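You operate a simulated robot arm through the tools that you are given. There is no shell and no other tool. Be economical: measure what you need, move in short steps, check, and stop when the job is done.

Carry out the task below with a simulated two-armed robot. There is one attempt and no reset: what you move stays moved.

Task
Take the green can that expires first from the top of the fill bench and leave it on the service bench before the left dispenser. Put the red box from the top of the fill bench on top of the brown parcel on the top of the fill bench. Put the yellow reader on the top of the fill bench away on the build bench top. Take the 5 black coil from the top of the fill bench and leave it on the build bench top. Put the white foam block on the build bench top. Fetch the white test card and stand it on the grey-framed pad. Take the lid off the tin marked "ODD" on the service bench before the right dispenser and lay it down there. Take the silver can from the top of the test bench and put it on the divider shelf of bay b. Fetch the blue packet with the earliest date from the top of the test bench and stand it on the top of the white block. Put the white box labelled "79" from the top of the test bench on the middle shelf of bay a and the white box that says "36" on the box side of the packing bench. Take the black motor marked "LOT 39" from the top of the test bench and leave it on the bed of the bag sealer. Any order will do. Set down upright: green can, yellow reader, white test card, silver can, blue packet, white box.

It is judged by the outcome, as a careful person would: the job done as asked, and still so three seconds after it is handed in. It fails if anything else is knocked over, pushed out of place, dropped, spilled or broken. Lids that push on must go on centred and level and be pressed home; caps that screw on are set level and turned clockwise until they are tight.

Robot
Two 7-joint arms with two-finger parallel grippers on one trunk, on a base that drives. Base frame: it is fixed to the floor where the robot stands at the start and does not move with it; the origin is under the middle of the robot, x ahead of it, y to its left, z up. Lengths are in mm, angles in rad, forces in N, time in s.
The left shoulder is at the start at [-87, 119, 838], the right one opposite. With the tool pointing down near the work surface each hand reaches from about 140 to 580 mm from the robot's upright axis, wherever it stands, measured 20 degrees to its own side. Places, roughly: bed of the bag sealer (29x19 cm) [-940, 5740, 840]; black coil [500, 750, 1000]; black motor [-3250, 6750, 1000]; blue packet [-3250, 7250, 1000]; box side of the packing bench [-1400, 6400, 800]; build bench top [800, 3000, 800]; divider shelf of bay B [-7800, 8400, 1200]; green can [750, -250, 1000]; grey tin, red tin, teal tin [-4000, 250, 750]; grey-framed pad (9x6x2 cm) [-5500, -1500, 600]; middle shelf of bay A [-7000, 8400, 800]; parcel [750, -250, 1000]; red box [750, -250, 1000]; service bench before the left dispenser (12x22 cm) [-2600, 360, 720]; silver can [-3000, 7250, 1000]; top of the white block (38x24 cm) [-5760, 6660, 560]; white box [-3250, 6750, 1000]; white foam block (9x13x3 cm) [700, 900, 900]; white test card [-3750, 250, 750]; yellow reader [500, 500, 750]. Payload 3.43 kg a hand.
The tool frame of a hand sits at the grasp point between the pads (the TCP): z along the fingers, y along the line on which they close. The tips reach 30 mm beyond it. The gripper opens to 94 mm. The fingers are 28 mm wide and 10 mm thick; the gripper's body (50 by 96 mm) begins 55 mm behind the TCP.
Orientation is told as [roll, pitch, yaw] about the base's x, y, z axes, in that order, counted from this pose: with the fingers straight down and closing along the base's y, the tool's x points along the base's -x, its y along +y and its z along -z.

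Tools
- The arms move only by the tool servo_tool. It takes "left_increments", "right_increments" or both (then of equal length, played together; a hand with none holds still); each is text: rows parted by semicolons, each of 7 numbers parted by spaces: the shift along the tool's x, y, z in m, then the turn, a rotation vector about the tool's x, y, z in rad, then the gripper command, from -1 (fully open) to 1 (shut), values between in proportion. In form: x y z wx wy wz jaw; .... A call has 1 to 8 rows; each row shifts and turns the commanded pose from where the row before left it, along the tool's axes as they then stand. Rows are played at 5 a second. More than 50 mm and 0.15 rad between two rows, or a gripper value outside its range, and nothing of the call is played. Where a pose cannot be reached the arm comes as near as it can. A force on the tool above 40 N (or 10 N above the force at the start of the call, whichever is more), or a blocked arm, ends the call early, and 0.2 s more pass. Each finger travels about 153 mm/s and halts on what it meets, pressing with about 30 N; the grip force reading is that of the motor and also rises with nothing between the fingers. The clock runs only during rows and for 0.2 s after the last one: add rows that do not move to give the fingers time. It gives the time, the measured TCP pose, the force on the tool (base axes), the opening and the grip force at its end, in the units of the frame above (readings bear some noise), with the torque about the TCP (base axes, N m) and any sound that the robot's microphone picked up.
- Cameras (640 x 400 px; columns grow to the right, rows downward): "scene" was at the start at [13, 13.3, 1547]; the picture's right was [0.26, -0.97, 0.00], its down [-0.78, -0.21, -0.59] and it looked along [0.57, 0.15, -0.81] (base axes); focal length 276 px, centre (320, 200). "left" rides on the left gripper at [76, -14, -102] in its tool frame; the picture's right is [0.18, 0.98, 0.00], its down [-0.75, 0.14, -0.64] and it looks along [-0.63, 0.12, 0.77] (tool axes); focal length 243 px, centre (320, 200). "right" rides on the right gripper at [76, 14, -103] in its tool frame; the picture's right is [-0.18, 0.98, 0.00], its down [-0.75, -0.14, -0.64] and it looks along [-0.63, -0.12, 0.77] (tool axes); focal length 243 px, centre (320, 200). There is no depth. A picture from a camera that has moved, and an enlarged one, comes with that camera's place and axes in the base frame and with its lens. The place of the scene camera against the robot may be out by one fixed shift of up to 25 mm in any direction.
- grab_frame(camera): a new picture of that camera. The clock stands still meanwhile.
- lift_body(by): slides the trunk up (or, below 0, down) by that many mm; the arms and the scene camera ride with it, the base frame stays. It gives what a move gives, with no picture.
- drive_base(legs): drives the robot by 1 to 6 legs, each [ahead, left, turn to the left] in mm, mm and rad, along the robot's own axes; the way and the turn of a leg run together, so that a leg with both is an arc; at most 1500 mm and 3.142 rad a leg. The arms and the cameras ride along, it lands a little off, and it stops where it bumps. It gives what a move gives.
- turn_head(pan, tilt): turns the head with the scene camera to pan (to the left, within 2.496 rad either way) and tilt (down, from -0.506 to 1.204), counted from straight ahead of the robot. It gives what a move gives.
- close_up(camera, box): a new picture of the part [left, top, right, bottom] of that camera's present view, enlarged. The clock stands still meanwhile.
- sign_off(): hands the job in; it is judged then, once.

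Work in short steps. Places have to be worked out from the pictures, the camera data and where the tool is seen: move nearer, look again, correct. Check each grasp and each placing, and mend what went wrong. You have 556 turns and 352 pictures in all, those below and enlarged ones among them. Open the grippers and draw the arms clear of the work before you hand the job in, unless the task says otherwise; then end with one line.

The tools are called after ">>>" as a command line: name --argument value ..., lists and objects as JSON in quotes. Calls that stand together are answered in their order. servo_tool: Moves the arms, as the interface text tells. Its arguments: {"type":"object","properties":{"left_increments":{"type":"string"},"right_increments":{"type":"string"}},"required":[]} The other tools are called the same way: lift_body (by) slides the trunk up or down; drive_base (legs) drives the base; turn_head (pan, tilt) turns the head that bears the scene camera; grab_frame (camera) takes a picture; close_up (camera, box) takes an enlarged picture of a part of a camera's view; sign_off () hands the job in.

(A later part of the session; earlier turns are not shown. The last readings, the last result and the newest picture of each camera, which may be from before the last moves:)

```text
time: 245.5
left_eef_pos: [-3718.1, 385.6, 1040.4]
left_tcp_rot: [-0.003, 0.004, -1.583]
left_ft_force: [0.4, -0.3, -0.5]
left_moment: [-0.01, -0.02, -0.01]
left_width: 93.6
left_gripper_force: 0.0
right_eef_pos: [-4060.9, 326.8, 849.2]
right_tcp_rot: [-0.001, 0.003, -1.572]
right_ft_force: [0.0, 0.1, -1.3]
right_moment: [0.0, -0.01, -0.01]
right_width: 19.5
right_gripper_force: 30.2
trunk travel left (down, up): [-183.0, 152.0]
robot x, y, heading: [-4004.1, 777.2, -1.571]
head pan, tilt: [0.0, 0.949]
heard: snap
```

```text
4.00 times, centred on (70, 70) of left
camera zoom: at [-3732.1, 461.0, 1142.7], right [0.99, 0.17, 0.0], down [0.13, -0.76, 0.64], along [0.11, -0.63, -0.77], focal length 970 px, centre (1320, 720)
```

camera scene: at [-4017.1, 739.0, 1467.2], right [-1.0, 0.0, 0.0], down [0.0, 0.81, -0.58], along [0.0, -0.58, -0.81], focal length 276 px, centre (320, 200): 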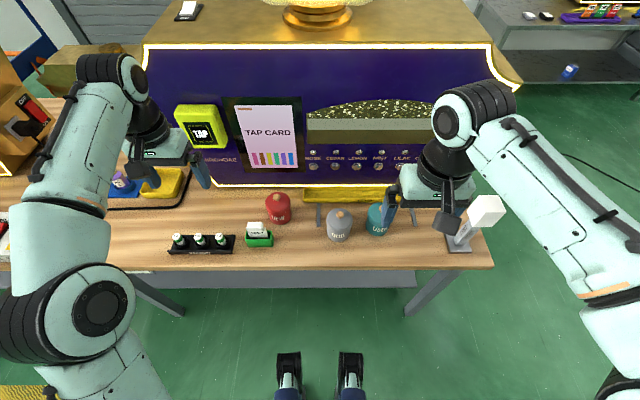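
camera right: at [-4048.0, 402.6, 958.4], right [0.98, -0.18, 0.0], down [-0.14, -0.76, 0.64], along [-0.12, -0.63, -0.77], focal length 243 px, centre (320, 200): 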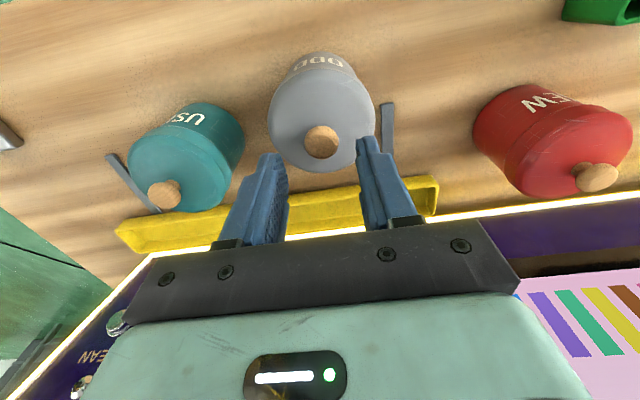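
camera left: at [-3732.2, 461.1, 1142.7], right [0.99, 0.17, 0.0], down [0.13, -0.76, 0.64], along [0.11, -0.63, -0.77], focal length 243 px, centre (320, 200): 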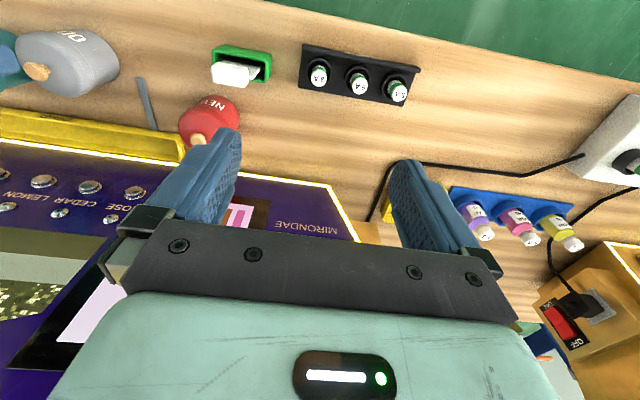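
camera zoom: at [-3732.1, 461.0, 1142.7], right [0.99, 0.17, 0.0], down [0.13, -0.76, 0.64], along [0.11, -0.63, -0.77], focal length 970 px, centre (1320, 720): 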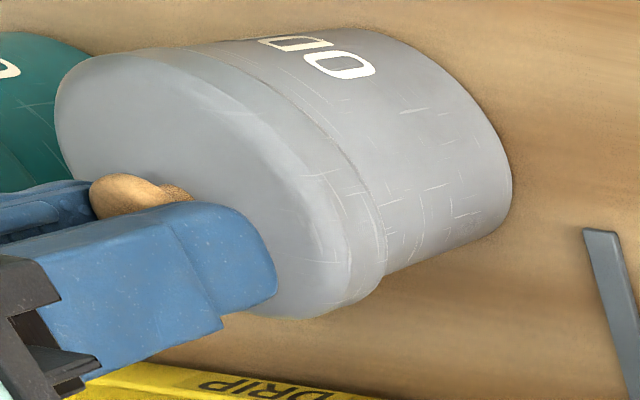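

A snap: the lid came loose. I lift it further and check that the tin stays.

>>> servo_tool --right_increments "0 0 -0.01 0 0 0 1;0 0 -0.02 0 0 0 1;0 0 -0.03 0 0 0 1;0 0 0 0 0 0 1"

>>> grab_frame --camera "left"

>>> grab_frame --camera "scene"

```text
time: 246.5
left_eef_pos: [-3720.3, 385.1, 1040.7]
left_tcp_rot: [-0.002, 0.003, -1.583]
left_ft_force: [-0.3, 0.4, -0.2]
left_moment: [0.01, 0.0, -0.02]
left_width: 94.0
left_gripper_force: 0.1
right_eef_pos: [-4061.3, 325.8, 908.8]
right_tcp_rot: [-0.004, 0.003, -1.57]
right_ft_force: [-0.7, -0.5, -0.6]
right_moment: [0.0, -0.01, 0.01]
right_width: 19.8
right_gripper_force: 30.2
trunk travel left (down, up): [-183.0, 152.0]
robot x, y, heading: [-4002.5, 777.8, -1.577]
head pan, tilt: [0.0, 0.949]
```

```text
241 pictures are left
camera left: at [-3732.2, 460.9, 1142.7], right [0.99, 0.17, 0.0], down [0.13, -0.76, 0.64], along [0.11, -0.63, -0.77], focal length 243 px, centre (320, 200)
```

left: 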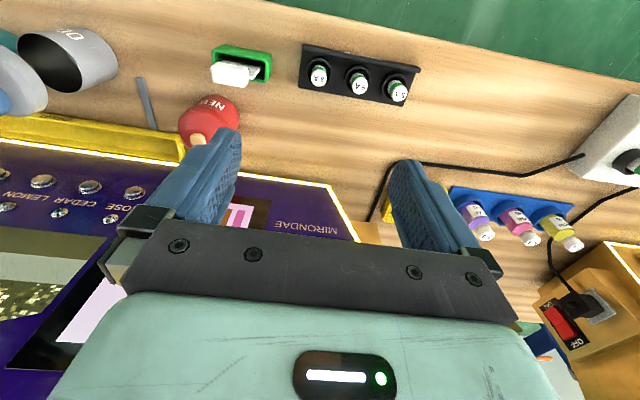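

```text
240 pictures are left
camera scene: at [-4017.2, 738.8, 1467.2], right [-1.0, 0.0, 0.0], down [0.0, 0.81, -0.58], along [0.0, -0.58, -0.81], focal length 276 px, centre (320, 200)
```

scene: 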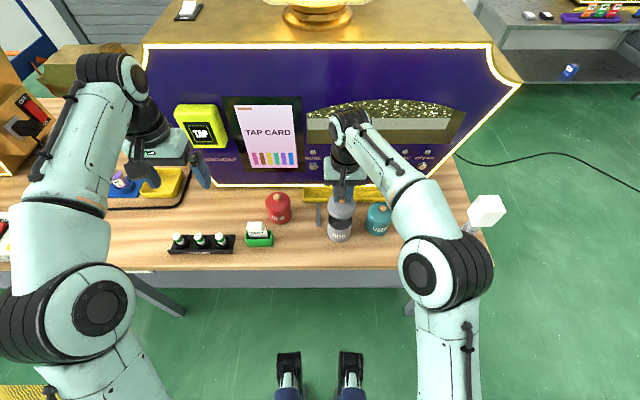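

Lid is off, tin stays. I carry the lid to a free spot at ≈(−3962,368) between the tin and the card holder.

>>> servo_tool --right_increments "0.0147 0.033 0 0 0 0 1;0.0147 0.033 0 0 0 0 1;0.0147 0.033 0 0 0 0 1;0 0 0.04 0 0 0 1;0 0 0.04 0 0 0 1;0 0 0 0 0 0 1"

>>> grab_frame --camera "right"

>>> grab_frame --camera "left"

```text
time: 247.9
left_eef_pos: [-3720.0, 385.9, 1040.7]
left_tcp_rot: [-0.002, 0.001, -1.583]
left_ft_force: [-0.8, -0.4, 0.5]
left_moment: [-0.01, -0.04, -0.01]
left_width: 94.1
left_gripper_force: 0.1
right_eef_pos: [-3962.5, 370.4, 830.6]
right_tcp_rot: [0.0, 0.005, -1.571]
right_ft_force: [-0.3, 0.3, -0.6]
right_moment: [0.0, -0.04, 0.0]
right_width: 19.9
right_gripper_force: 29.9
trunk travel left (down, up): [-183.0, 152.0]
robot x, y, heading: [-4002.0, 773.6, -1.572]
head pan, tilt: [0.0, 0.949]
```

```text
239 pictures are left
camera right: at [-3948.5, 445.5, 932.9], right [0.98, -0.18, 0.0], down [-0.14, -0.76, 0.64], along [-0.12, -0.63, -0.77], focal length 243 px, centre (320, 200)
```

right: 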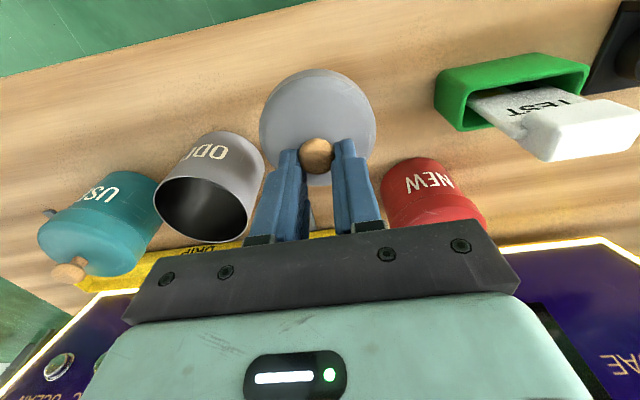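

```text
238 pictures are left
camera left: at [-3732.3, 461.0, 1142.7], right [0.99, 0.17, 0.0], down [0.13, -0.76, 0.64], along [0.11, -0.63, -0.77], focal length 243 px, centre (320, 200)
```

left: 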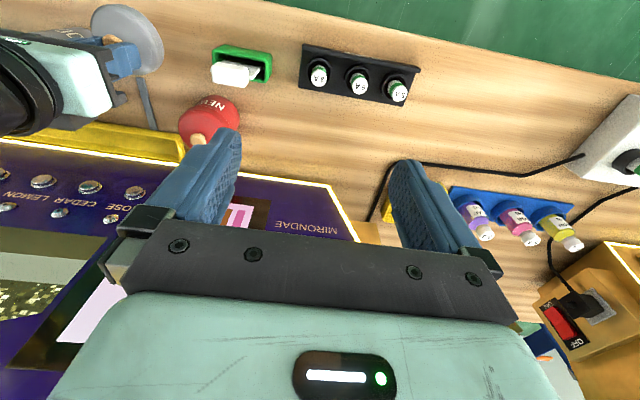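

Clear space. I lower the lid and creep to contact.

>>> servo_tool --right_increments "0 0 0.02 0 0 0 1;0 0 0.02 0 0 0 1;0 0 0.006 0 0 0 1;0 0 0 0 0 0 1"

>>> servo_tool --right_increments "0 0 0.004 0 0 0 1;0 0 0 0 0 0 1;0 0 0.003 0 0 0 1;0 0 0 0 0 0 1"

>>> servo_tool --right_increments "0 0 0.003 0 0 0 1;0 0 0 0 0 0 1;0 0 0.003 0 0 0 1;0 0 0 0 0 0 1"

```text
time: 248.9
left_eef_pos: [-3719.6, 384.6, 1039.9]
left_tcp_rot: [-0.004, 0.004, -1.583]
left_ft_force: [-0.2, 0.4, 0.5]
left_moment: [-0.03, 0.0, -0.04]
left_width: 94.2
left_gripper_force: 0.1
right_eef_pos: [-3961.7, 370.3, 783.3]
right_tcp_rot: [-0.002, 0.002, -1.571]
right_ft_force: [0.7, -0.7, 0.2]
right_moment: [0.01, 0.0, 0.0]
right_width: 19.7
right_gripper_force: 30.1
trunk travel left (down, up): [-183.0, 152.0]
robot x, y, heading: [-4002.8, 779.4, -1.565]
head pan, tilt: [0.0, 0.949]
```

```text
time: 249.9
left_eef_pos: [-3718.4, 384.6, 1041.5]
left_tcp_rot: [-0.005, 0.002, -1.582]
left_ft_force: [0.2, 1.0, -0.7]
left_moment: [0.0, 0.02, 0.0]
left_width: 94.1
left_gripper_force: 0.1
right_eef_pos: [-3962.0, 370.9, 775.6]
right_tcp_rot: [-0.002, 0.003, -1.57]
right_ft_force: [0.1, -0.2, -0.6]
right_moment: [0.0, 0.0, -0.01]
right_width: 19.5
right_gripper_force: 29.8
trunk travel left (down, up): [-183.0, 152.0]
robot x, y, heading: [-4001.9, 776.8, -1.574]
head pan, tilt: [0.0, 0.949]
```

```text
time: 250.9
left_eef_pos: [-3718.7, 386.0, 1041.8]
left_tcp_rot: [-0.002, 0.003, -1.583]
left_ft_force: [-0.1, -0.6, 0.1]
left_moment: [-0.01, 0.0, 0.02]
left_width: 93.9
left_gripper_force: 0.0
right_eef_pos: [-3961.4, 369.8, 770.3]
right_tcp_rot: [-0.002, 0.005, -1.57]
right_ft_force: [-0.3, 0.4, -0.7]
right_moment: [-0.02, 0.0, 0.04]
right_width: 19.5
right_gripper_force: 30.0
trunk travel left (down, up): [-183.0, 152.0]
robot x, y, heading: [-4003.1, 775.3, -1.572]
head pan, tilt: [0.0, 0.949]
```

>>> servo_tool --right_increments "0 0 0.003 0 0 0 1;0 0 0 0 0 0 1;0 0 0.002 0 0 0 1;0 0 0 0 0 0 1"

>>> servo_tool --right_increments "0 0 0.002 0 0 0 1;0 0 0 0 0 0 1;0 0 0.002 0 0 0 1;0 0 0 0 0 0 1"

```text
time: 251.9
left_eef_pos: [-3718.5, 385.8, 1040.1]
left_tcp_rot: [-0.005, 0.002, -1.583]
left_ft_force: [0.4, 0.0, -1.0]
left_moment: [-0.01, 0.02, -0.02]
left_width: 94.1
left_gripper_force: 0.1
right_eef_pos: [-3961.5, 371.5, 765.5]
right_tcp_rot: [-0.001, 0.004, -1.57]
right_ft_force: [0.1, 0.4, -0.6]
right_moment: [0.0, 0.0, 0.04]
right_width: 19.7
right_gripper_force: 30.2
trunk travel left (down, up): [-183.0, 152.0]
robot x, y, heading: [-4005.3, 780.8, -1.574]
head pan, tilt: [0.0, 0.949]
```

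```text
time: 252.9
left_eef_pos: [-3718.6, 385.6, 1041.1]
left_tcp_rot: [-0.004, 0.002, -1.582]
left_ft_force: [-0.3, 0.1, -0.6]
left_moment: [0.03, 0.01, -0.02]
left_width: 93.8
left_gripper_force: 0.0
right_eef_pos: [-3962.6, 370.0, 761.6]
right_tcp_rot: [-0.002, 0.001, -1.569]
right_ft_force: [-1.0, 0.0, 3.5]
right_moment: [-0.06, 0.02, -0.05]
right_width: 19.5
right_gripper_force: 30.3
trunk travel left (down, up): [-183.0, 152.0]
robot x, y, heading: [-4004.4, 777.5, -1.571]
head pan, tilt: [0.0, 0.949]
```

Contact beginning at z≈761.6. I release the knob and rise.

>>> servo_tool --right_increments "0 0 0 0 0 0 0.5;0 0 0 0 0 0 0.3;0 0 0 0 0 0 0.1;0 0 -0.01 0 0 0 0.1;0 0 -0.04 0 0 0 0.1;0 0 -0.05 0 0 0 0.1;0.02 0 -0.045 0 0 0 0.1;0.02 0 -0.045 0 0 0 0.1"

>>> grab_frame --camera "right"

```text
time: 254.7
left_eef_pos: [-3718.4, 385.5, 1040.5]
left_tcp_rot: [-0.004, 0.001, -1.582]
left_ft_force: [0.4, -0.7, 0.1]
left_moment: [-0.01, 0.01, 0.03]
left_width: 93.9
left_gripper_force: 0.0
right_eef_pos: [-3961.4, 410.3, 951.7]
right_tcp_rot: [-0.001, 0.003, -1.572]
right_ft_force: [0.0, 0.2, 0.1]
right_moment: [0.0, -0.01, 0.03]
right_width: 42.3
right_gripper_force: 0.1
trunk travel left (down, up): [-183.0, 152.0]
robot x, y, heading: [-4002.2, 780.1, -1.573]
head pan, tilt: [0.0, 0.949]
```

```text
237 pictures are left
camera right: at [-3947.8, 486.8, 1055.7], right [0.98, -0.18, 0.0], down [-0.14, -0.76, 0.64], along [-0.12, -0.63, -0.77], focal length 243 px, centre (320, 200)
```

right: 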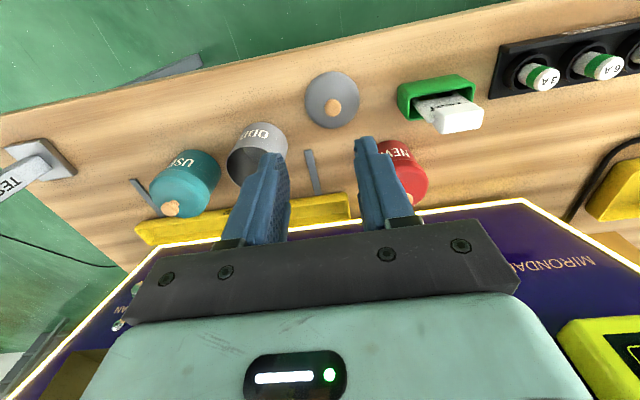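

Lid laid. Now I study the test card in the green holder.

>>> close_up --camera "scene" --box '[230, 200, 290, 260]'

>>> close_up --camera "right" --box '[380, 60, 500, 150]'

>>> close_up --camera "left" --box '[190, 30, 290, 110]'

```text
6.67 times, centred on (260, 230) of scene
camera zoom: at [-4017.2, 739.4, 1467.2], right [-1.0, 0.0, 0.0], down [0.0, 0.81, -0.58], along [0.0, -0.58, -0.81], focal length 1838 px, centre (720, 0)
```

zoom: 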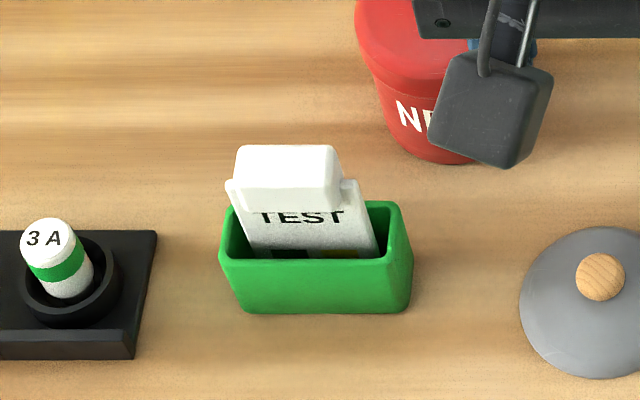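

```text
4.44 times, centred on (440, 105) of right
camera zoom: at [-3947.8, 486.8, 1055.7], right [0.98, -0.18, 0.0], down [-0.14, -0.76, 0.64], along [-0.12, -0.63, -0.77], focal length 1078 px, centre (-213, 622)
```

zoom: 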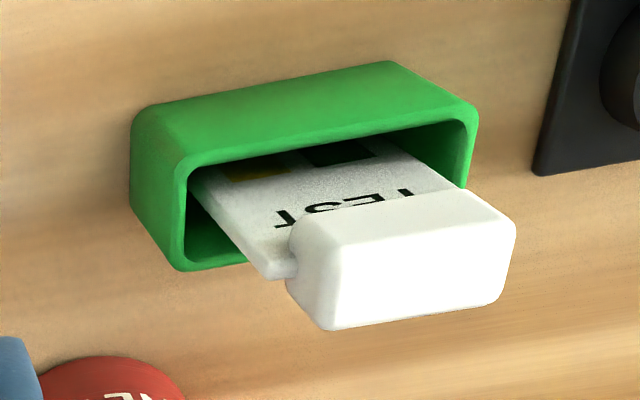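

```text
5.00 times, centred on (240, 70) of left
camera zoom: at [-3732.2, 461.4, 1142.9], right [0.99, 0.17, 0.0], down [0.13, -0.76, 0.64], along [0.11, -0.63, -0.77], focal length 1213 px, centre (720, 850)
```

zoom: 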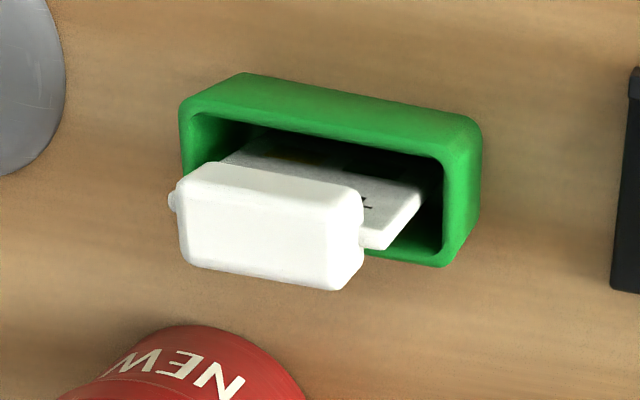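

The card has a handle block on top, centre ≈(−3827,369), top z≈822. I move the right hand away and bring the left above the handle.

>>> servo_tool --right_increments "0.02 -0.045 -0.01 0 0 0 -1;0.02 -0.045 -0.01 0 0 0 -1;0.02 -0.045 -0.01 0 0 0 -1;0.02 -0.045 -0.01 0 0 0 -1;0 0 0 0 0 0 -1"

>>> servo_tool --left_increments "-0.0058 -0.036 0 0 0 0 -0.5;-0.0058 -0.036 0 0 0 0 -0.5;-0.0058 -0.036 0 0 0 0 -0.5;0 0 0.045 0 0 0 -0.5;0 0 0.045 0 0 0 -0.5;0 0 0.045 0 0 0 -0.5;0 0 0 0 0 0 -0.5"

>>> grab_frame --camera "left"

```text
refused: row 1 steps farther than a row can; nothing moved
```

```text
time: 256.3
left_eef_pos: [-3827.6, 368.9, 906.9]
left_tcp_rot: [-0.004, 0.002, -1.582]
left_ft_force: [-0.6, 0.0, -0.2]
left_moment: [-0.02, 0.01, -0.02]
left_width: 70.7
left_gripper_force: 0.1
right_eef_pos: [-3963.0, 411.6, 950.6]
right_tcp_rot: [-0.002, 0.003, -1.571]
right_ft_force: [0.2, 0.4, 0.6]
right_moment: [0.0, -0.02, 0.04]
right_width: 42.3
right_gripper_force: 0.0
trunk travel left (down, up): [-183.0, 152.0]
robot x, y, heading: [-4003.9, 779.2, -1.568]
head pan, tilt: [0.0, 0.949]
```

```text
233 pictures are left
camera left: at [-3840.3, 446.2, 1008.4], right [0.98, 0.17, 0.0], down [0.13, -0.76, 0.64], along [0.11, -0.63, -0.77], focal length 243 px, centre (320, 200)
```

left: 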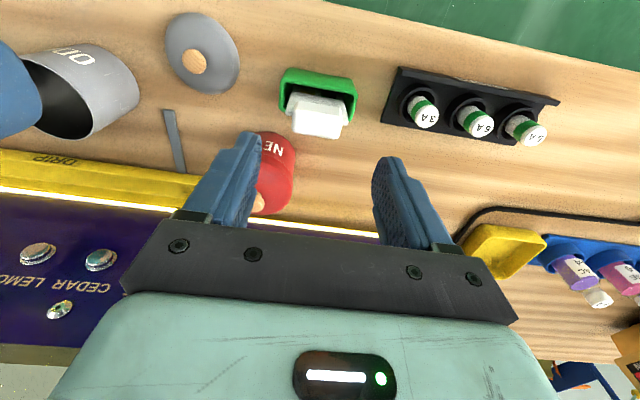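

Well aligned. I descend to z≈831 and close.

>>> servo_tool --left_increments "0.002 -0.0015 0.035 0 0 0 -0.5;0 0 0.035 0 0 0 -0.5;0 0 0.006 0 0 0 -0.5;0 0 0 0 0 0 -0.5"

>>> grab_frame --camera "left"

```text
time: 257.3
left_eef_pos: [-3829.2, 372.4, 829.4]
left_tcp_rot: [-0.005, 0.003, -1.584]
left_ft_force: [0.0, -0.3, -0.5]
left_moment: [-0.01, 0.01, 0.02]
left_width: 70.4
left_gripper_force: 0.1
right_eef_pos: [-3963.2, 410.8, 950.6]
right_tcp_rot: [-0.002, 0.004, -1.568]
right_ft_force: [0.1, 1.0, -0.7]
right_moment: [0.01, -0.02, 0.0]
right_width: 42.4
right_gripper_force: 0.0
trunk travel left (down, up): [-183.0, 152.0]
robot x, y, heading: [-4002.4, 773.7, -1.574]
head pan, tilt: [0.0, 0.949]
```

```text
232 pictures are left
camera left: at [-3842.6, 447.3, 931.9], right [0.99, 0.17, 0.0], down [0.13, -0.76, 0.64], along [0.11, -0.63, -0.77], focal length 243 px, centre (320, 200)
```

left: 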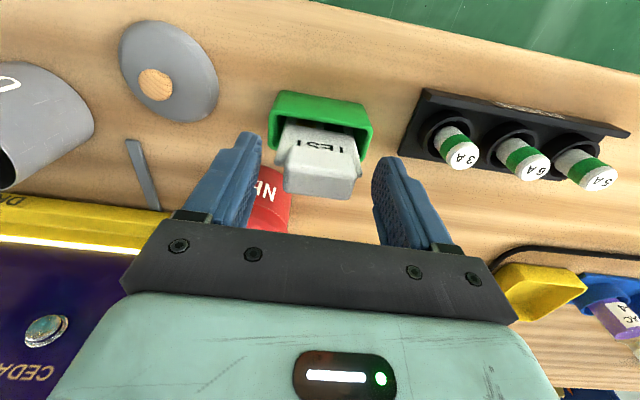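

>>> servo_tool --left_increments "0 0 0 0 0 0 -0.1;0 0 0 0 0 0 0.2;0 0 0 0 0 0 1;0 0 0 0 0 0 1;0 0 0 0 0 0 1"

>>> close_up --camera "left" --box '[220, 70, 420, 240]'

```text
time: 258.5
left_eef_pos: [-3828.8, 371.1, 830.1]
left_tcp_rot: [-0.002, 0.002, -1.582]
left_ft_force: [-0.4, 0.0, -0.3]
left_moment: [0.0, 0.01, -0.01]
left_width: 52.9
left_gripper_force: 30.3
right_eef_pos: [-3962.1, 410.9, 952.5]
right_tcp_rot: [-0.002, 0.004, -1.572]
right_ft_force: [0.3, 0.6, -0.3]
right_moment: [0.0, 0.0, 0.04]
right_width: 42.3
right_gripper_force: 0.1
trunk travel left (down, up): [-183.0, 152.0]
robot x, y, heading: [-4006.0, 775.0, -1.566]
head pan, tilt: [0.0, 0.949]
```

```text
2.35 times, centred on (320, 155) of left
camera zoom: at [-3842.6, 447.3, 932.1], right [0.99, 0.17, 0.0], down [0.13, -0.76, 0.64], along [0.11, -0.63, -0.77], focal length 571 px, centre (320, 306)
```

zoom: 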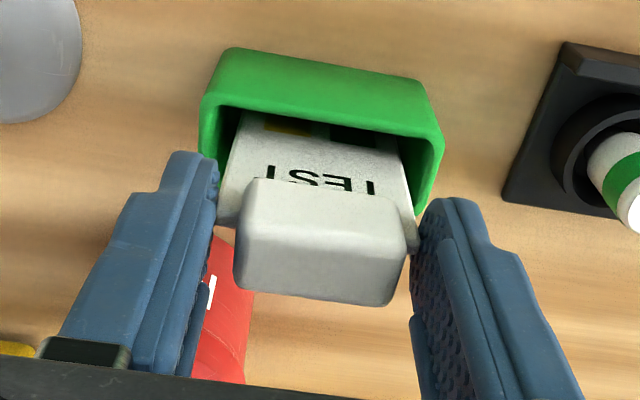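

The fingers took the slab's edges (53 mm) rather than the handle. I prefer to hold the handle across its thickness: open, rise and turn the left hand 90°.

>>> servo_tool --left_increments "0 0 0 0 0 0 -0.1;0 0 0 0 0 0 -0.5;0 0 0 0 0 0 -0.5;0 0 -0.03 0 0 0 -0.5;0 0 -0.05 0 0 0 -0.5"

>>> servo_tool --left_increments "0 0 0 0 0 0.145 0;0 0 0 0 0 0.145 0;0 0 0 0 0 0.145 0;0 0 0 0 0 0.145 0;0 0 0 0 0 0.145 0;0 0 0 0 0 0.145 0;0 0 0 0 0 0.145 0;0 0 0 0 0 0.145 0" --right_increments "0.015 -0.045 0 0 0 0 -1;0.015 -0.045 0 0 0 0 -1;0.015 -0.045 0 0 0 0 -1;0.015 -0.045 0 0 0 0 -1;0 0 0 0 0 0 -1;0 0 0 0 0 0 -1;0 0 0 0 0 0 -1;0 0 0 0 0 0 -1"

>>> servo_tool --left_increments "0 0 0 0 0 0.145 0;0 0 0 0 0 0.145 0;0 0 0 0 0 0.11 0;0 0 0 0 0 0 0"

>>> grab_frame --camera "left"

```text
time: 259.7
left_eef_pos: [-3828.0, 371.0, 910.5]
left_tcp_rot: [-0.003, 0.0, -1.582]
left_ft_force: [0.7, 0.0, -0.9]
left_moment: [-0.02, 0.02, 0.0]
left_width: 70.2
left_gripper_force: 0.0
right_eef_pos: [-3960.4, 410.5, 951.2]
right_tcp_rot: [-0.002, 0.004, -1.572]
right_ft_force: [-0.1, -0.2, -0.1]
right_moment: [0.02, 0.0, 0.01]
right_width: 42.1
right_gripper_force: 0.0
trunk travel left (down, up): [-183.0, 152.0]
robot x, y, heading: [-4003.1, 775.0, -1.572]
head pan, tilt: [0.0, 0.949]
```

```text
time: 261.5
left_eef_pos: [-3827.7, 373.0, 910.3]
left_tcp_rot: [-0.003, -0.002, -2.745]
left_ft_force: [1.0, -0.6, -1.1]
left_moment: [0.01, 0.01, -0.03]
left_width: 46.8
left_gripper_force: 0.1
right_eef_pos: [-4140.2, 469.8, 951.3]
right_tcp_rot: [-0.003, 0.003, -1.572]
right_ft_force: [0.2, -0.1, 0.0]
right_moment: [-0.03, 0.01, -0.01]
right_width: 94.0
right_gripper_force: 0.1
trunk travel left (down, up): [-183.0, 152.0]
robot x, y, heading: [-4003.1, 774.2, -1.572]
head pan, tilt: [0.0, 0.949]
```

```text
time: 262.5
left_eef_pos: [-3828.2, 371.4, 909.6]
left_tcp_rot: [-0.003, -0.004, 3.138]
left_ft_force: [0.4, 0.0, 0.4]
left_moment: [0.02, 0.03, 0.0]
left_width: 47.0
left_gripper_force: 0.0
right_eef_pos: [-4141.8, 469.9, 951.5]
right_tcp_rot: [-0.002, 0.005, -1.571]
right_ft_force: [1.4, -0.2, -0.3]
right_moment: [0.04, -0.01, -0.01]
right_width: 94.1
right_gripper_force: 0.1
trunk travel left (down, up): [-183.0, 152.0]
robot x, y, heading: [-4002.5, 779.4, -1.58]
head pan, tilt: [0.0, 0.949]
```

```text
230 pictures are left
camera left: at [-3752.7, 384.8, 1011.6], right [0.18, -0.98, 0.0], down [-0.75, -0.14, 0.64], along [-0.63, -0.11, -0.76], focal length 243 px, centre (320, 200)
```

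left: 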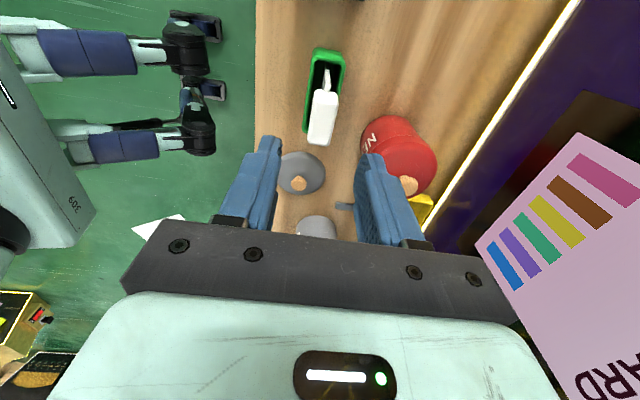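

Aligned: handle long axis now lies along the fingers' width. I descend to z≈832 and close across the handle.

>>> servo_tool --left_increments "0.002 0.001 0.04 0 0 0 0;0 0 0.038 0 0 0 0;0 0 0 0 0 0 0;0 0 0 0 0 0 0.4;0 0 0 0 0 0 1;0 0 0 0 0 0 1;0 0 0 0 0 0 1"

>>> close_up --camera "left" --box '[220, 30, 420, 240]'

```text
time: 264.1
left_eef_pos: [-3827.2, 369.5, 832.2]
left_tcp_rot: [-0.003, -0.003, 3.141]
left_ft_force: [-0.3, 0.4, 0.7]
left_moment: [0.0, -0.02, -0.01]
left_width: 18.8
left_gripper_force: 30.7
right_eef_pos: [-4140.0, 469.0, 951.3]
right_tcp_rot: [0.0, 0.003, -1.571]
right_ft_force: [-0.8, 0.0, -0.5]
right_moment: [-0.01, 0.02, 0.0]
right_width: 93.9
right_gripper_force: 0.0
trunk travel left (down, up): [-183.0, 152.0]
robot x, y, heading: [-4003.5, 775.0, -1.568]
head pan, tilt: [0.0, 0.949]
```

```text
1.90 times, centred on (320, 135) of left
camera zoom: at [-3750.7, 384.4, 933.9], right [0.18, -0.98, 0.0], down [-0.75, -0.14, 0.64], along [-0.63, -0.11, -0.76], focal length 462 px, centre (320, 324)
```

zoom: 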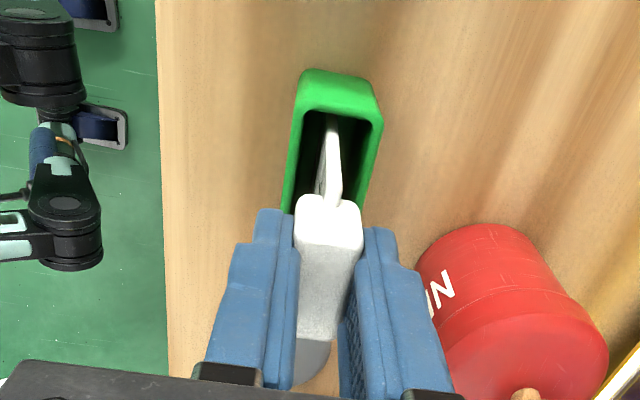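

Firm grip (18.8 mm) on the handle. I lift the card straight out.

>>> servo_tool --left_increments "0 0 -0.02 0 0 0 1;0 0 -0.03 0 0 0 1;0 0 -0.04 0 0 0 1;0 0 -0.045 0 0 0 1;0 0 -0.03 0 0 0 1;0 0 0 0 0 0 1"

>>> grab_frame --camera "left"

>>> grab_frame --camera "scene"

```text
time: 265.5
left_eef_pos: [-3825.7, 370.1, 998.3]
left_tcp_rot: [-0.004, -0.003, 3.139]
left_ft_force: [0.0, 0.2, 0.0]
left_moment: [-0.04, -0.01, 0.0]
left_width: 18.9
left_gripper_force: 29.9
right_eef_pos: [-4140.9, 469.1, 951.2]
right_tcp_rot: [-0.001, 0.003, -1.572]
right_ft_force: [-1.0, 0.1, -0.5]
right_moment: [0.02, 0.0, 0.0]
right_width: 94.3
right_gripper_force: 0.1
trunk travel left (down, up): [-183.0, 152.0]
robot x, y, heading: [-4003.3, 776.9, -1.575]
head pan, tilt: [0.0, 0.949]
```

```text
228 pictures are left
camera left: at [-3750.0, 384.0, 1099.6], right [0.18, -0.98, 0.0], down [-0.75, -0.14, 0.64], along [-0.63, -0.11, -0.76], focal length 243 px, centre (320, 200)
```

left: 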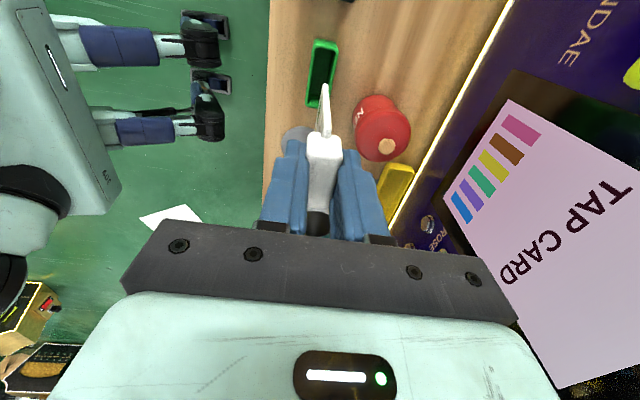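

```text
227 pictures are left
camera scene: at [-4017.1, 738.8, 1467.2], right [-1.0, 0.0, 0.0], down [0.0, 0.81, -0.58], along [0.0, -0.58, -0.81], focal length 276 px, centre (320, 200)
```

scene: 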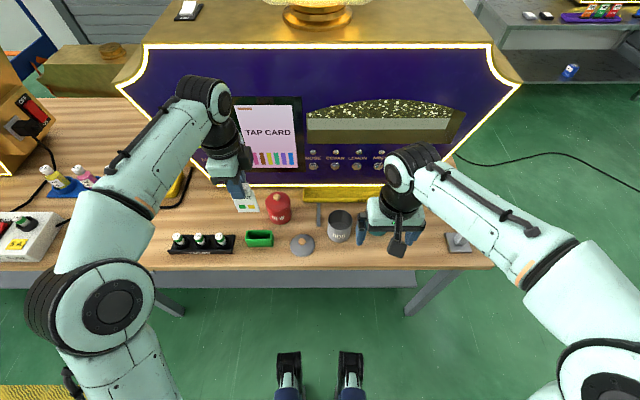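

The card is free. I back off and look toward the pad's bench (−5500,−1500).

>>> drive_base --legs '[[-330, 0, 0]]'

>>> turn_head --pan -0.6 --tilt 0.25

>>> grab_frame --camera "scene"

```text
time: 267.7
left_eef_pos: [-3827.2, 703.3, 997.0]
left_tcp_rot: [-0.001, -0.006, 3.138]
left_ft_force: [-0.2, 0.7, -1.1]
left_moment: [0.0, 0.01, -0.06]
left_width: 18.9
left_gripper_force: 29.9
right_eef_pos: [-4139.2, 803.0, 951.4]
right_tcp_rot: [-0.003, 0.002, -1.572]
right_ft_force: [-0.1, -0.5, 0.6]
right_moment: [0.01, -0.02, -0.01]
right_width: 93.9
right_gripper_force: 0.1
trunk travel left (down, up): [-183.0, 152.0]
robot x, y, heading: [-3997.4, 1111.5, -1.581]
head pan, tilt: [0.0, 0.949]
```

```text
time: 268.8
left_eef_pos: [-3826.2, 703.2, 997.0]
left_tcp_rot: [-0.004, -0.005, 3.14]
left_ft_force: [0.0, -0.3, -1.1]
left_moment: [0.02, 0.01, 0.04]
left_width: 19.1
left_gripper_force: 30.3
right_eef_pos: [-4139.4, 802.5, 951.9]
right_tcp_rot: [-0.001, 0.003, -1.571]
right_ft_force: [0.0, 0.6, -0.4]
right_moment: [-0.01, 0.01, 0.0]
right_width: 94.0
right_gripper_force: 0.0
trunk travel left (down, up): [-183.0, 152.0]
robot x, y, heading: [-3997.3, 1110.0, -1.572]
head pan, tilt: [-0.6, 0.25]
```

```text
226 pictures are left
camera scene: at [-4068.9, 1067.6, 1527.7], right [-0.82, 0.57, 0.0], down [0.14, 0.2, -0.97], along [-0.55, -0.8, -0.25], focal length 276 px, centre (320, 200)
```

scene: 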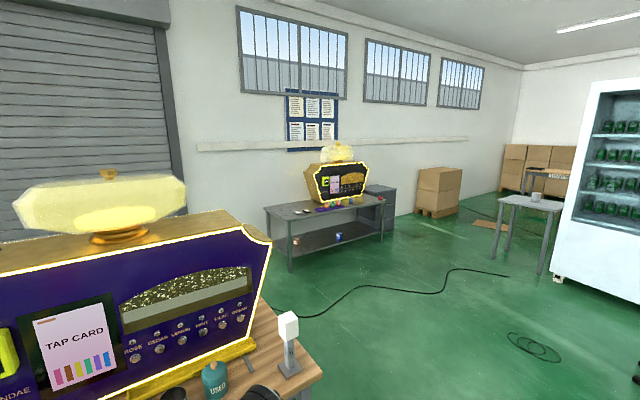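

The pad bench with a small dispenser is at back right. I drive around the service bench's end towards it.

>>> drive_base --legs '[[0, -1450, 0], [900, -100, 0], [800, 0, 0]]'

>>> turn_head --pan 0.0 --tilt 0.6

>>> grab_frame --camera "scene"

```text
time: 290.0
left_eef_pos: [-5385.3, -999.9, 997.4]
left_tcp_rot: [-0.004, -0.004, 3.139]
left_ft_force: [-0.4, -0.1, -0.2]
left_moment: [0.02, -0.01, 0.01]
left_width: 19.0
left_gripper_force: 29.7
right_eef_pos: [-5698.1, -899.7, 950.5]
right_tcp_rot: [-0.001, 0.004, -1.57]
right_ft_force: [-0.6, -0.2, -0.2]
right_moment: [0.02, 0.01, 0.02]
right_width: 94.3
right_gripper_force: 0.0
trunk travel left (down, up): [-183.0, 152.0]
robot x, y, heading: [-5559.2, -594.2, -1.571]
head pan, tilt: [-0.6, 0.25]
```

```text
time: 291.0
left_eef_pos: [-5384.9, -1000.0, 997.2]
left_tcp_rot: [-0.004, -0.005, 3.14]
left_ft_force: [0.2, 0.3, -0.4]
left_moment: [-0.04, 0.0, -0.01]
left_width: 19.1
left_gripper_force: 29.6
right_eef_pos: [-5699.2, -900.3, 951.2]
right_tcp_rot: [-0.002, 0.004, -1.571]
right_ft_force: [-0.4, -0.2, -0.2]
right_moment: [-0.01, 0.0, 0.01]
right_width: 94.1
right_gripper_force: 0.0
trunk travel left (down, up): [-183.0, 152.0]
robot x, y, heading: [-5559.1, -589.9, -1.573]
head pan, tilt: [0.0, 0.6]
```

```text
225 pictures are left
camera scene: at [-5576.2, -646.9, 1495.6], right [-1.0, 0.0, 0.0], down [0.0, 0.56, -0.83], along [0.0, -0.83, -0.56], focal length 276 px, centre (320, 200)
```

scene: 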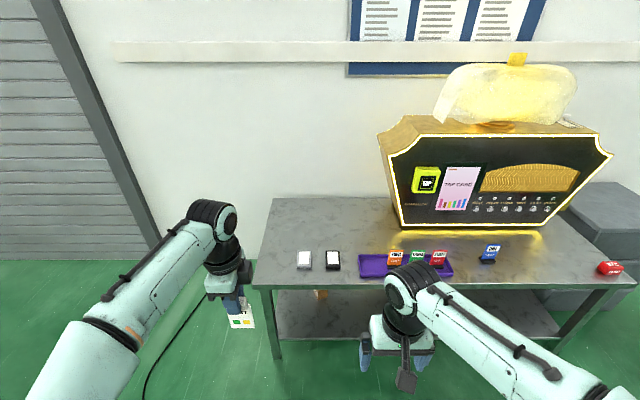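

I enlarge the two pads on the metal bench.

>>> close_up --camera "scene" --box '[270, 230, 370, 290]'

>>> close_up --camera "scene" --box '[200, 270, 280, 340]'

```text
6.40 times, centred on (320, 260) of scene
camera zoom: at [-5576.2, -646.9, 1495.6], right [-1.0, 0.0, 0.0], down [0.0, 0.56, -0.83], along [0.0, -0.83, -0.56], focal length 1764 px, centre (320, -184)
```

zoom: 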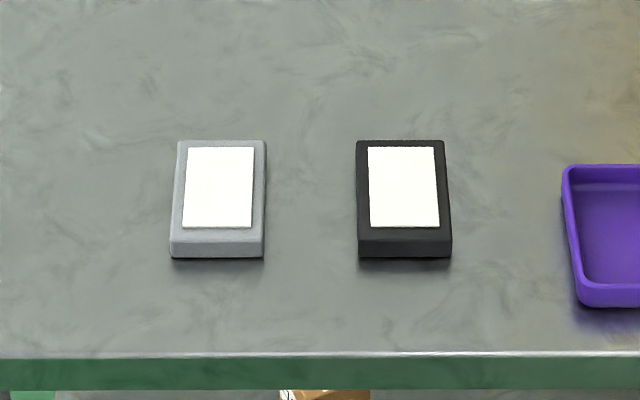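

```text
5.71 times, centred on (240, 305) of scene
camera zoom: at [-5576.2, -646.9, 1495.6], right [-1.0, 0.0, 0.0], down [0.0, 0.56, -0.83], along [0.0, -0.83, -0.56], focal length 1575 px, centre (777, -400)
```

zoom: 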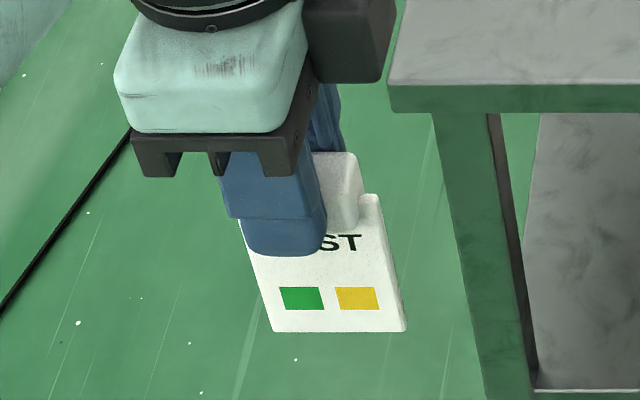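

The light-grey-framed pad is the left one. I turn the left hand back (card along the pad's long axis) and tuck the right hand, then drive closer.

>>> servo_tool --left_increments "0 0 0 0 0 -0.145 1;0 0 0 0 0 -0.145 1;0 0 0 0 0 -0.145 1;0 0 0 0 0 -0.145 1;0 0 0 0 0 -0.145 1;0 0 0 0 0 -0.145 1;0 0 0 0 0 -0.145 1;0 0 0 0 0 -0.145 1" --right_increments "0.03 -0.03 0 0 0 0 -1;0.03 -0.03 0 0 0 0 -1;0.03 -0.03 0 0 0 0 -1;0 -0.03 0 0 0 0 -1;0 0 0 0 0 0 -1;0 0 0 0 0 0 -1;0 0 0 0 0 0 -1;0 0 0 0 0 0 -1"

>>> servo_tool --left_increments "0 0 0 0 0 -0.145 1;0 0 0 0 0 -0.145 1;0 0 0 0 0 -0.125 1;0 0 0 0 0 0 1"

>>> drive_base --legs '[[0, -90, 0], [440, 0, 0]]'

>>> lift_body --by -100

>>> turn_head --pan 0.1 --tilt 0.95

>>> grab_frame --camera "scene"

>>> grab_frame --camera "left"

```text
time: 292.8
left_eef_pos: [-5386.2, -999.8, 996.8]
left_tcp_rot: [-0.004, 0.0, -1.981]
left_ft_force: [0.6, 0.0, -0.7]
left_moment: [-0.01, -0.02, 0.0]
left_width: 19.2
left_gripper_force: 30.1
right_eef_pos: [-5818.8, -809.9, 952.9]
right_tcp_rot: [-0.001, 0.003, -1.569]
right_ft_force: [0.3, -0.2, -0.3]
right_moment: [0.02, -0.03, -0.03]
right_width: 93.7
right_gripper_force: 0.1
trunk travel left (down, up): [-183.0, 152.0]
robot x, y, heading: [-5562.4, -593.5, -1.573]
head pan, tilt: [0.0, 0.6]
```

```text
time: 293.8
left_eef_pos: [-5386.7, -999.9, 997.5]
left_tcp_rot: [-0.004, 0.004, -1.566]
left_ft_force: [-0.5, 0.6, -1.3]
left_moment: [0.01, -0.06, -0.02]
left_width: 19.0
left_gripper_force: 29.7
right_eef_pos: [-5819.4, -809.2, 953.1]
right_tcp_rot: [-0.001, 0.003, -1.572]
right_ft_force: [0.3, 0.3, -0.7]
right_moment: [0.01, -0.01, 0.05]
right_width: 93.9
right_gripper_force: 0.1
trunk travel left (down, up): [-183.0, 152.0]
robot x, y, heading: [-5557.5, -592.2, -1.575]
head pan, tilt: [0.0, 0.6]
```

```text
time: 297.5
left_eef_pos: [-5476.5, -1437.7, 997.7]
left_tcp_rot: [-0.004, 0.004, -1.567]
left_ft_force: [0.1, -0.3, -0.8]
left_moment: [0.0, -0.01, 0.0]
left_width: 19.0
left_gripper_force: 29.9
right_eef_pos: [-5909.9, -1249.7, 952.9]
right_tcp_rot: [-0.003, 0.004, -1.571]
right_ft_force: [0.0, -1.5, 0.6]
right_moment: [0.01, 0.01, 0.02]
right_width: 93.9
right_gripper_force: 0.2
trunk travel left (down, up): [-183.0, 152.0]
robot x, y, heading: [-5653.6, -1032.2, -1.569]
head pan, tilt: [0.0, 0.6]
```

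```text
time: 298.9
left_eef_pos: [-5476.8, -1439.1, 897.4]
left_tcp_rot: [-0.004, 0.002, -1.568]
left_ft_force: [0.6, -0.5, -1.2]
left_moment: [-0.02, -0.01, -0.03]
left_width: 18.8
left_gripper_force: 30.2
right_eef_pos: [-5910.3, -1249.2, 852.9]
right_tcp_rot: [-0.002, 0.004, -1.572]
right_ft_force: [-1.0, -0.7, -0.2]
right_moment: [-0.06, -0.02, 0.02]
right_width: 93.9
right_gripper_force: 0.1
trunk travel left (down, up): [-83.0, 252.0]
robot x, y, heading: [-5649.8, -1029.9, -1.572]
head pan, tilt: [0.0, 0.6]
```

```text
time: 299.7
left_eef_pos: [-5476.5, -1438.9, 897.2]
left_tcp_rot: [-0.004, 0.004, -1.569]
left_ft_force: [-0.6, -0.9, -0.9]
left_moment: [-0.02, 0.01, 0.04]
left_width: 18.8
left_gripper_force: 29.6
right_eef_pos: [-5910.6, -1247.4, 852.3]
right_tcp_rot: [-0.003, 0.004, -1.569]
right_ft_force: [-0.6, 0.6, 0.0]
right_moment: [0.02, 0.0, -0.01]
right_width: 93.8
right_gripper_force: 0.0
trunk travel left (down, up): [-83.0, 252.0]
robot x, y, heading: [-5658.2, -1030.1, -1.574]
head pan, tilt: [0.099, 0.949]
```

```text
222 pictures are left
camera scene: at [-5659.8, -1093.1, 1362.1], right [-1.0, -0.1, 0.0], down [-0.08, 0.81, -0.58], along [0.06, -0.58, -0.81], focal length 276 px, centre (320, 200)
```

scene: 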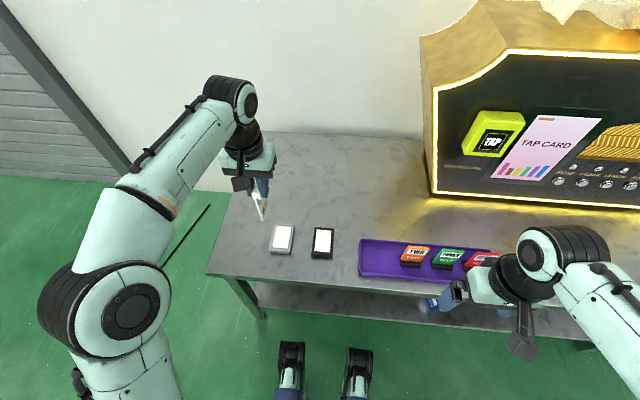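

```text
221 pictures are left
camera left: at [-5490.6, -1363.0, 999.6], right [0.98, 0.19, 0.0], down [0.15, -0.75, 0.64], along [0.12, -0.63, -0.77], focal length 243 px, centre (320, 200)
```

left: 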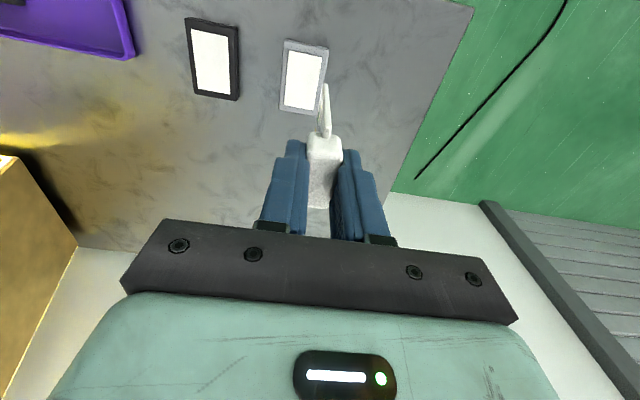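

Pad centre ≈(−5497,−1460), top z≈605. I move above it and lower by 100 mm for a closer look.

>>> servo_tool --left_increments "-0.021 -0.02 0 0 0 0 1;0 0 0.045 0 0 0 1;0 0 0.045 0 0 0 1;0 0 0 0 0 0 1"

>>> grab_frame --camera "left"

>>> close_up --camera "scene" --box '[210, 150, 350, 280]'

```text
time: 300.7
left_eef_pos: [-5495.7, -1460.4, 808.0]
left_tcp_rot: [-0.005, 0.002, -1.567]
left_ft_force: [-0.3, 0.3, 0.3]
left_moment: [-0.05, 0.02, -0.02]
left_width: 18.9
left_gripper_force: 30.4
right_eef_pos: [-5910.7, -1248.3, 852.8]
right_tcp_rot: [-0.001, 0.002, -1.572]
right_ft_force: [0.5, 0.1, 0.6]
right_moment: [0.01, 0.0, -0.01]
right_width: 94.3
right_gripper_force: 0.1
trunk travel left (down, up): [-83.0, 252.0]
robot x, y, heading: [-5651.7, -1030.4, -1.572]
head pan, tilt: [0.099, 0.949]
```

```text
220 pictures are left
camera left: at [-5510.2, -1384.2, 909.4], right [0.98, 0.19, 0.0], down [0.15, -0.75, 0.64], along [0.12, -0.63, -0.77], focal length 243 px, centre (320, 200)
```

left: 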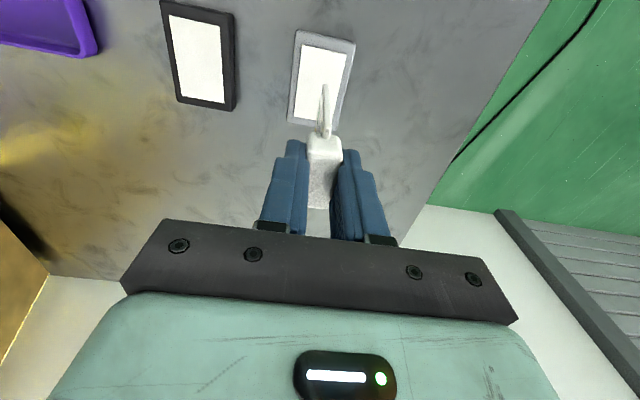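

```text
3.08 times, centred on (280, 215) of scene
camera zoom: at [-5659.8, -1092.9, 1362.1], right [-1.0, -0.1, 0.0], down [-0.08, 0.81, -0.58], along [0.06, -0.58, -0.81], focal length 848 px, centre (443, 154)
```

zoom: 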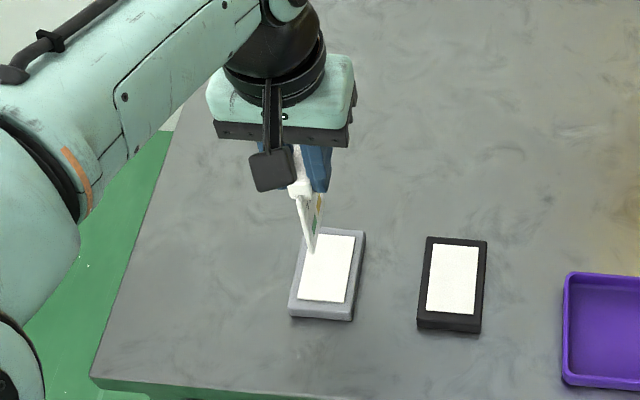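

Pad centre (−5497,−1457), aligned with y. Small correction, lower 65 mm, then creep.

>>> servo_tool --left_increments "0.003 -0.0015 0.033 0 0 0 1;0 0 0.032 0 0 0 1;0 0 0 0 0 0 1"

>>> grab_frame --camera "left"

>>> close_up --camera "scene" --box '[230, 170, 330, 270]'

```text
time: 301.5
left_eef_pos: [-5497.9, -1455.4, 745.5]
left_tcp_rot: [-0.006, -0.006, -1.567]
left_ft_force: [1.6, 2.7, 34.3]
left_moment: [0.39, -0.22, 0.02]
left_width: 19.2
left_gripper_force: 30.3
right_eef_pos: [-5910.2, -1247.5, 853.6]
right_tcp_rot: [-0.001, 0.002, -1.571]
right_ft_force: [-0.3, -0.3, 0.2]
right_moment: [-0.03, -0.02, -0.03]
right_width: 93.8
right_gripper_force: 0.1
trunk travel left (down, up): [-83.0, 252.0]
robot x, y, heading: [-5652.4, -1034.1, -1.57]
head pan, tilt: [0.099, 0.949]
```

```text
218 pictures are left
camera left: at [-5512.2, -1379.8, 847.5], right [0.98, 0.19, -0.01], down [0.15, -0.75, 0.65], along [0.12, -0.64, -0.76], focal length 243 px, centre (320, 200)
```

left: 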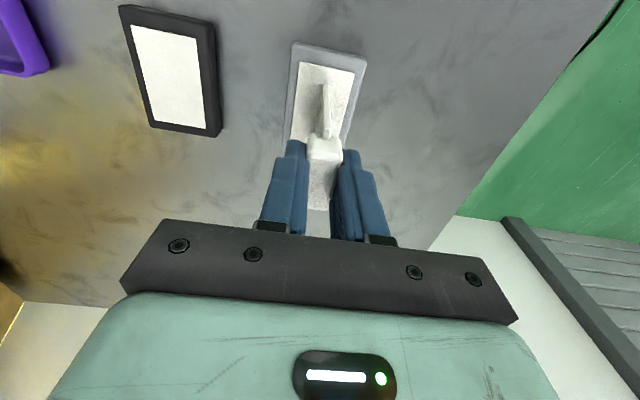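

```text
4.00 times, centred on (280, 220) of scene
camera zoom: at [-5660.4, -1090.6, 1362.5], right [-1.0, -0.1, 0.0], down [-0.08, 0.81, -0.58], along [0.06, -0.58, -0.81], focal length 1103 px, centre (480, 120)
```

zoom: 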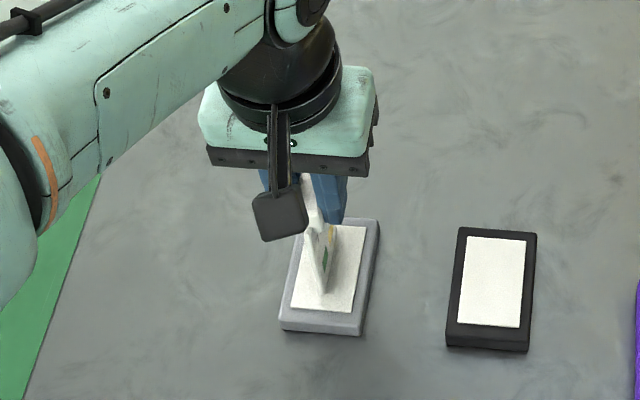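

Already in contact (34 N). I relieve by 3 mm and level.

>>> servo_tool --left_increments "0 0 -0.002 0 0.004 0 1;0 0 0 0 0 0 1"

>>> servo_tool --left_increments "0 0 -0.0015 0 0 0 1;0 0 0 0 0 0 1"

```text
time: 302.1
left_eef_pos: [-5498.2, -1457.2, 746.9]
left_tcp_rot: [-0.005, 0.0, -1.566]
left_ft_force: [0.1, -4.0, 27.7]
left_moment: [-0.82, -0.11, 0.02]
left_width: 18.9
left_gripper_force: 29.7
right_eef_pos: [-5911.3, -1247.5, 853.2]
right_tcp_rot: [-0.002, 0.002, -1.571]
right_ft_force: [-0.3, 0.0, 0.1]
right_moment: [0.01, 0.01, -0.01]
right_width: 94.3
right_gripper_force: 0.1
trunk travel left (down, up): [-83.0, 252.0]
robot x, y, heading: [-5650.4, -1029.3, -1.575]
head pan, tilt: [0.099, 0.949]
```

```text
time: 302.7
left_eef_pos: [-5497.2, -1455.8, 746.4]
left_tcp_rot: [-0.003, 0.004, -1.566]
left_ft_force: [1.5, -5.4, 18.7]
left_moment: [-0.93, -0.07, 0.0]
left_width: 18.7
left_gripper_force: 30.0
right_eef_pos: [-5910.4, -1247.6, 853.6]
right_tcp_rot: [-0.001, 0.002, -1.571]
right_ft_force: [-0.5, 0.2, 0.0]
right_moment: [0.0, 0.02, -0.03]
right_width: 93.9
right_gripper_force: 0.1
trunk travel left (down, up): [-83.0, 252.0]
robot x, y, heading: [-5651.2, -1033.4, -1.573]
head pan, tilt: [0.099, 0.949]
```

>>> servo_tool --left_increments "0 0 -0.0015 0 -0.002 0 1;0 0 0 0 0 0 1"

>>> servo_tool --left_increments "0 0 -0.001 0 0 0 1;0 0 0 0 0 0 1"

```text
time: 303.3
left_eef_pos: [-5497.0, -1455.0, 746.5]
left_tcp_rot: [-0.003, 0.007, -1.567]
left_ft_force: [0.3, -2.1, 7.6]
left_moment: [-0.46, 0.03, 0.0]
left_width: 18.8
left_gripper_force: 30.5
right_eef_pos: [-5911.0, -1249.2, 853.1]
right_tcp_rot: [-0.001, 0.003, -1.57]
right_ft_force: [0.1, -0.4, -0.8]
right_moment: [0.01, 0.0, 0.0]
right_width: 94.3
right_gripper_force: 0.1
trunk travel left (down, up): [-83.0, 252.0]
robot x, y, heading: [-5652.6, -1035.3, -1.573]
head pan, tilt: [0.099, 0.949]
```

```text
time: 303.9
left_eef_pos: [-5496.9, -1456.4, 747.5]
left_tcp_rot: [-0.002, 0.008, -1.566]
left_ft_force: [0.6, -0.6, -0.8]
left_moment: [0.0, 0.0, 0.07]
left_width: 18.8
left_gripper_force: 30.3
right_eef_pos: [-5910.4, -1248.7, 853.6]
right_tcp_rot: [-0.001, 0.003, -1.572]
right_ft_force: [0.5, 0.6, -0.2]
right_moment: [-0.02, 0.02, -0.01]
right_width: 93.6
right_gripper_force: 0.2
trunk travel left (down, up): [-83.0, 252.0]
robot x, y, heading: [-5652.1, -1031.7, -1.572]
head pan, tilt: [0.099, 0.949]
```

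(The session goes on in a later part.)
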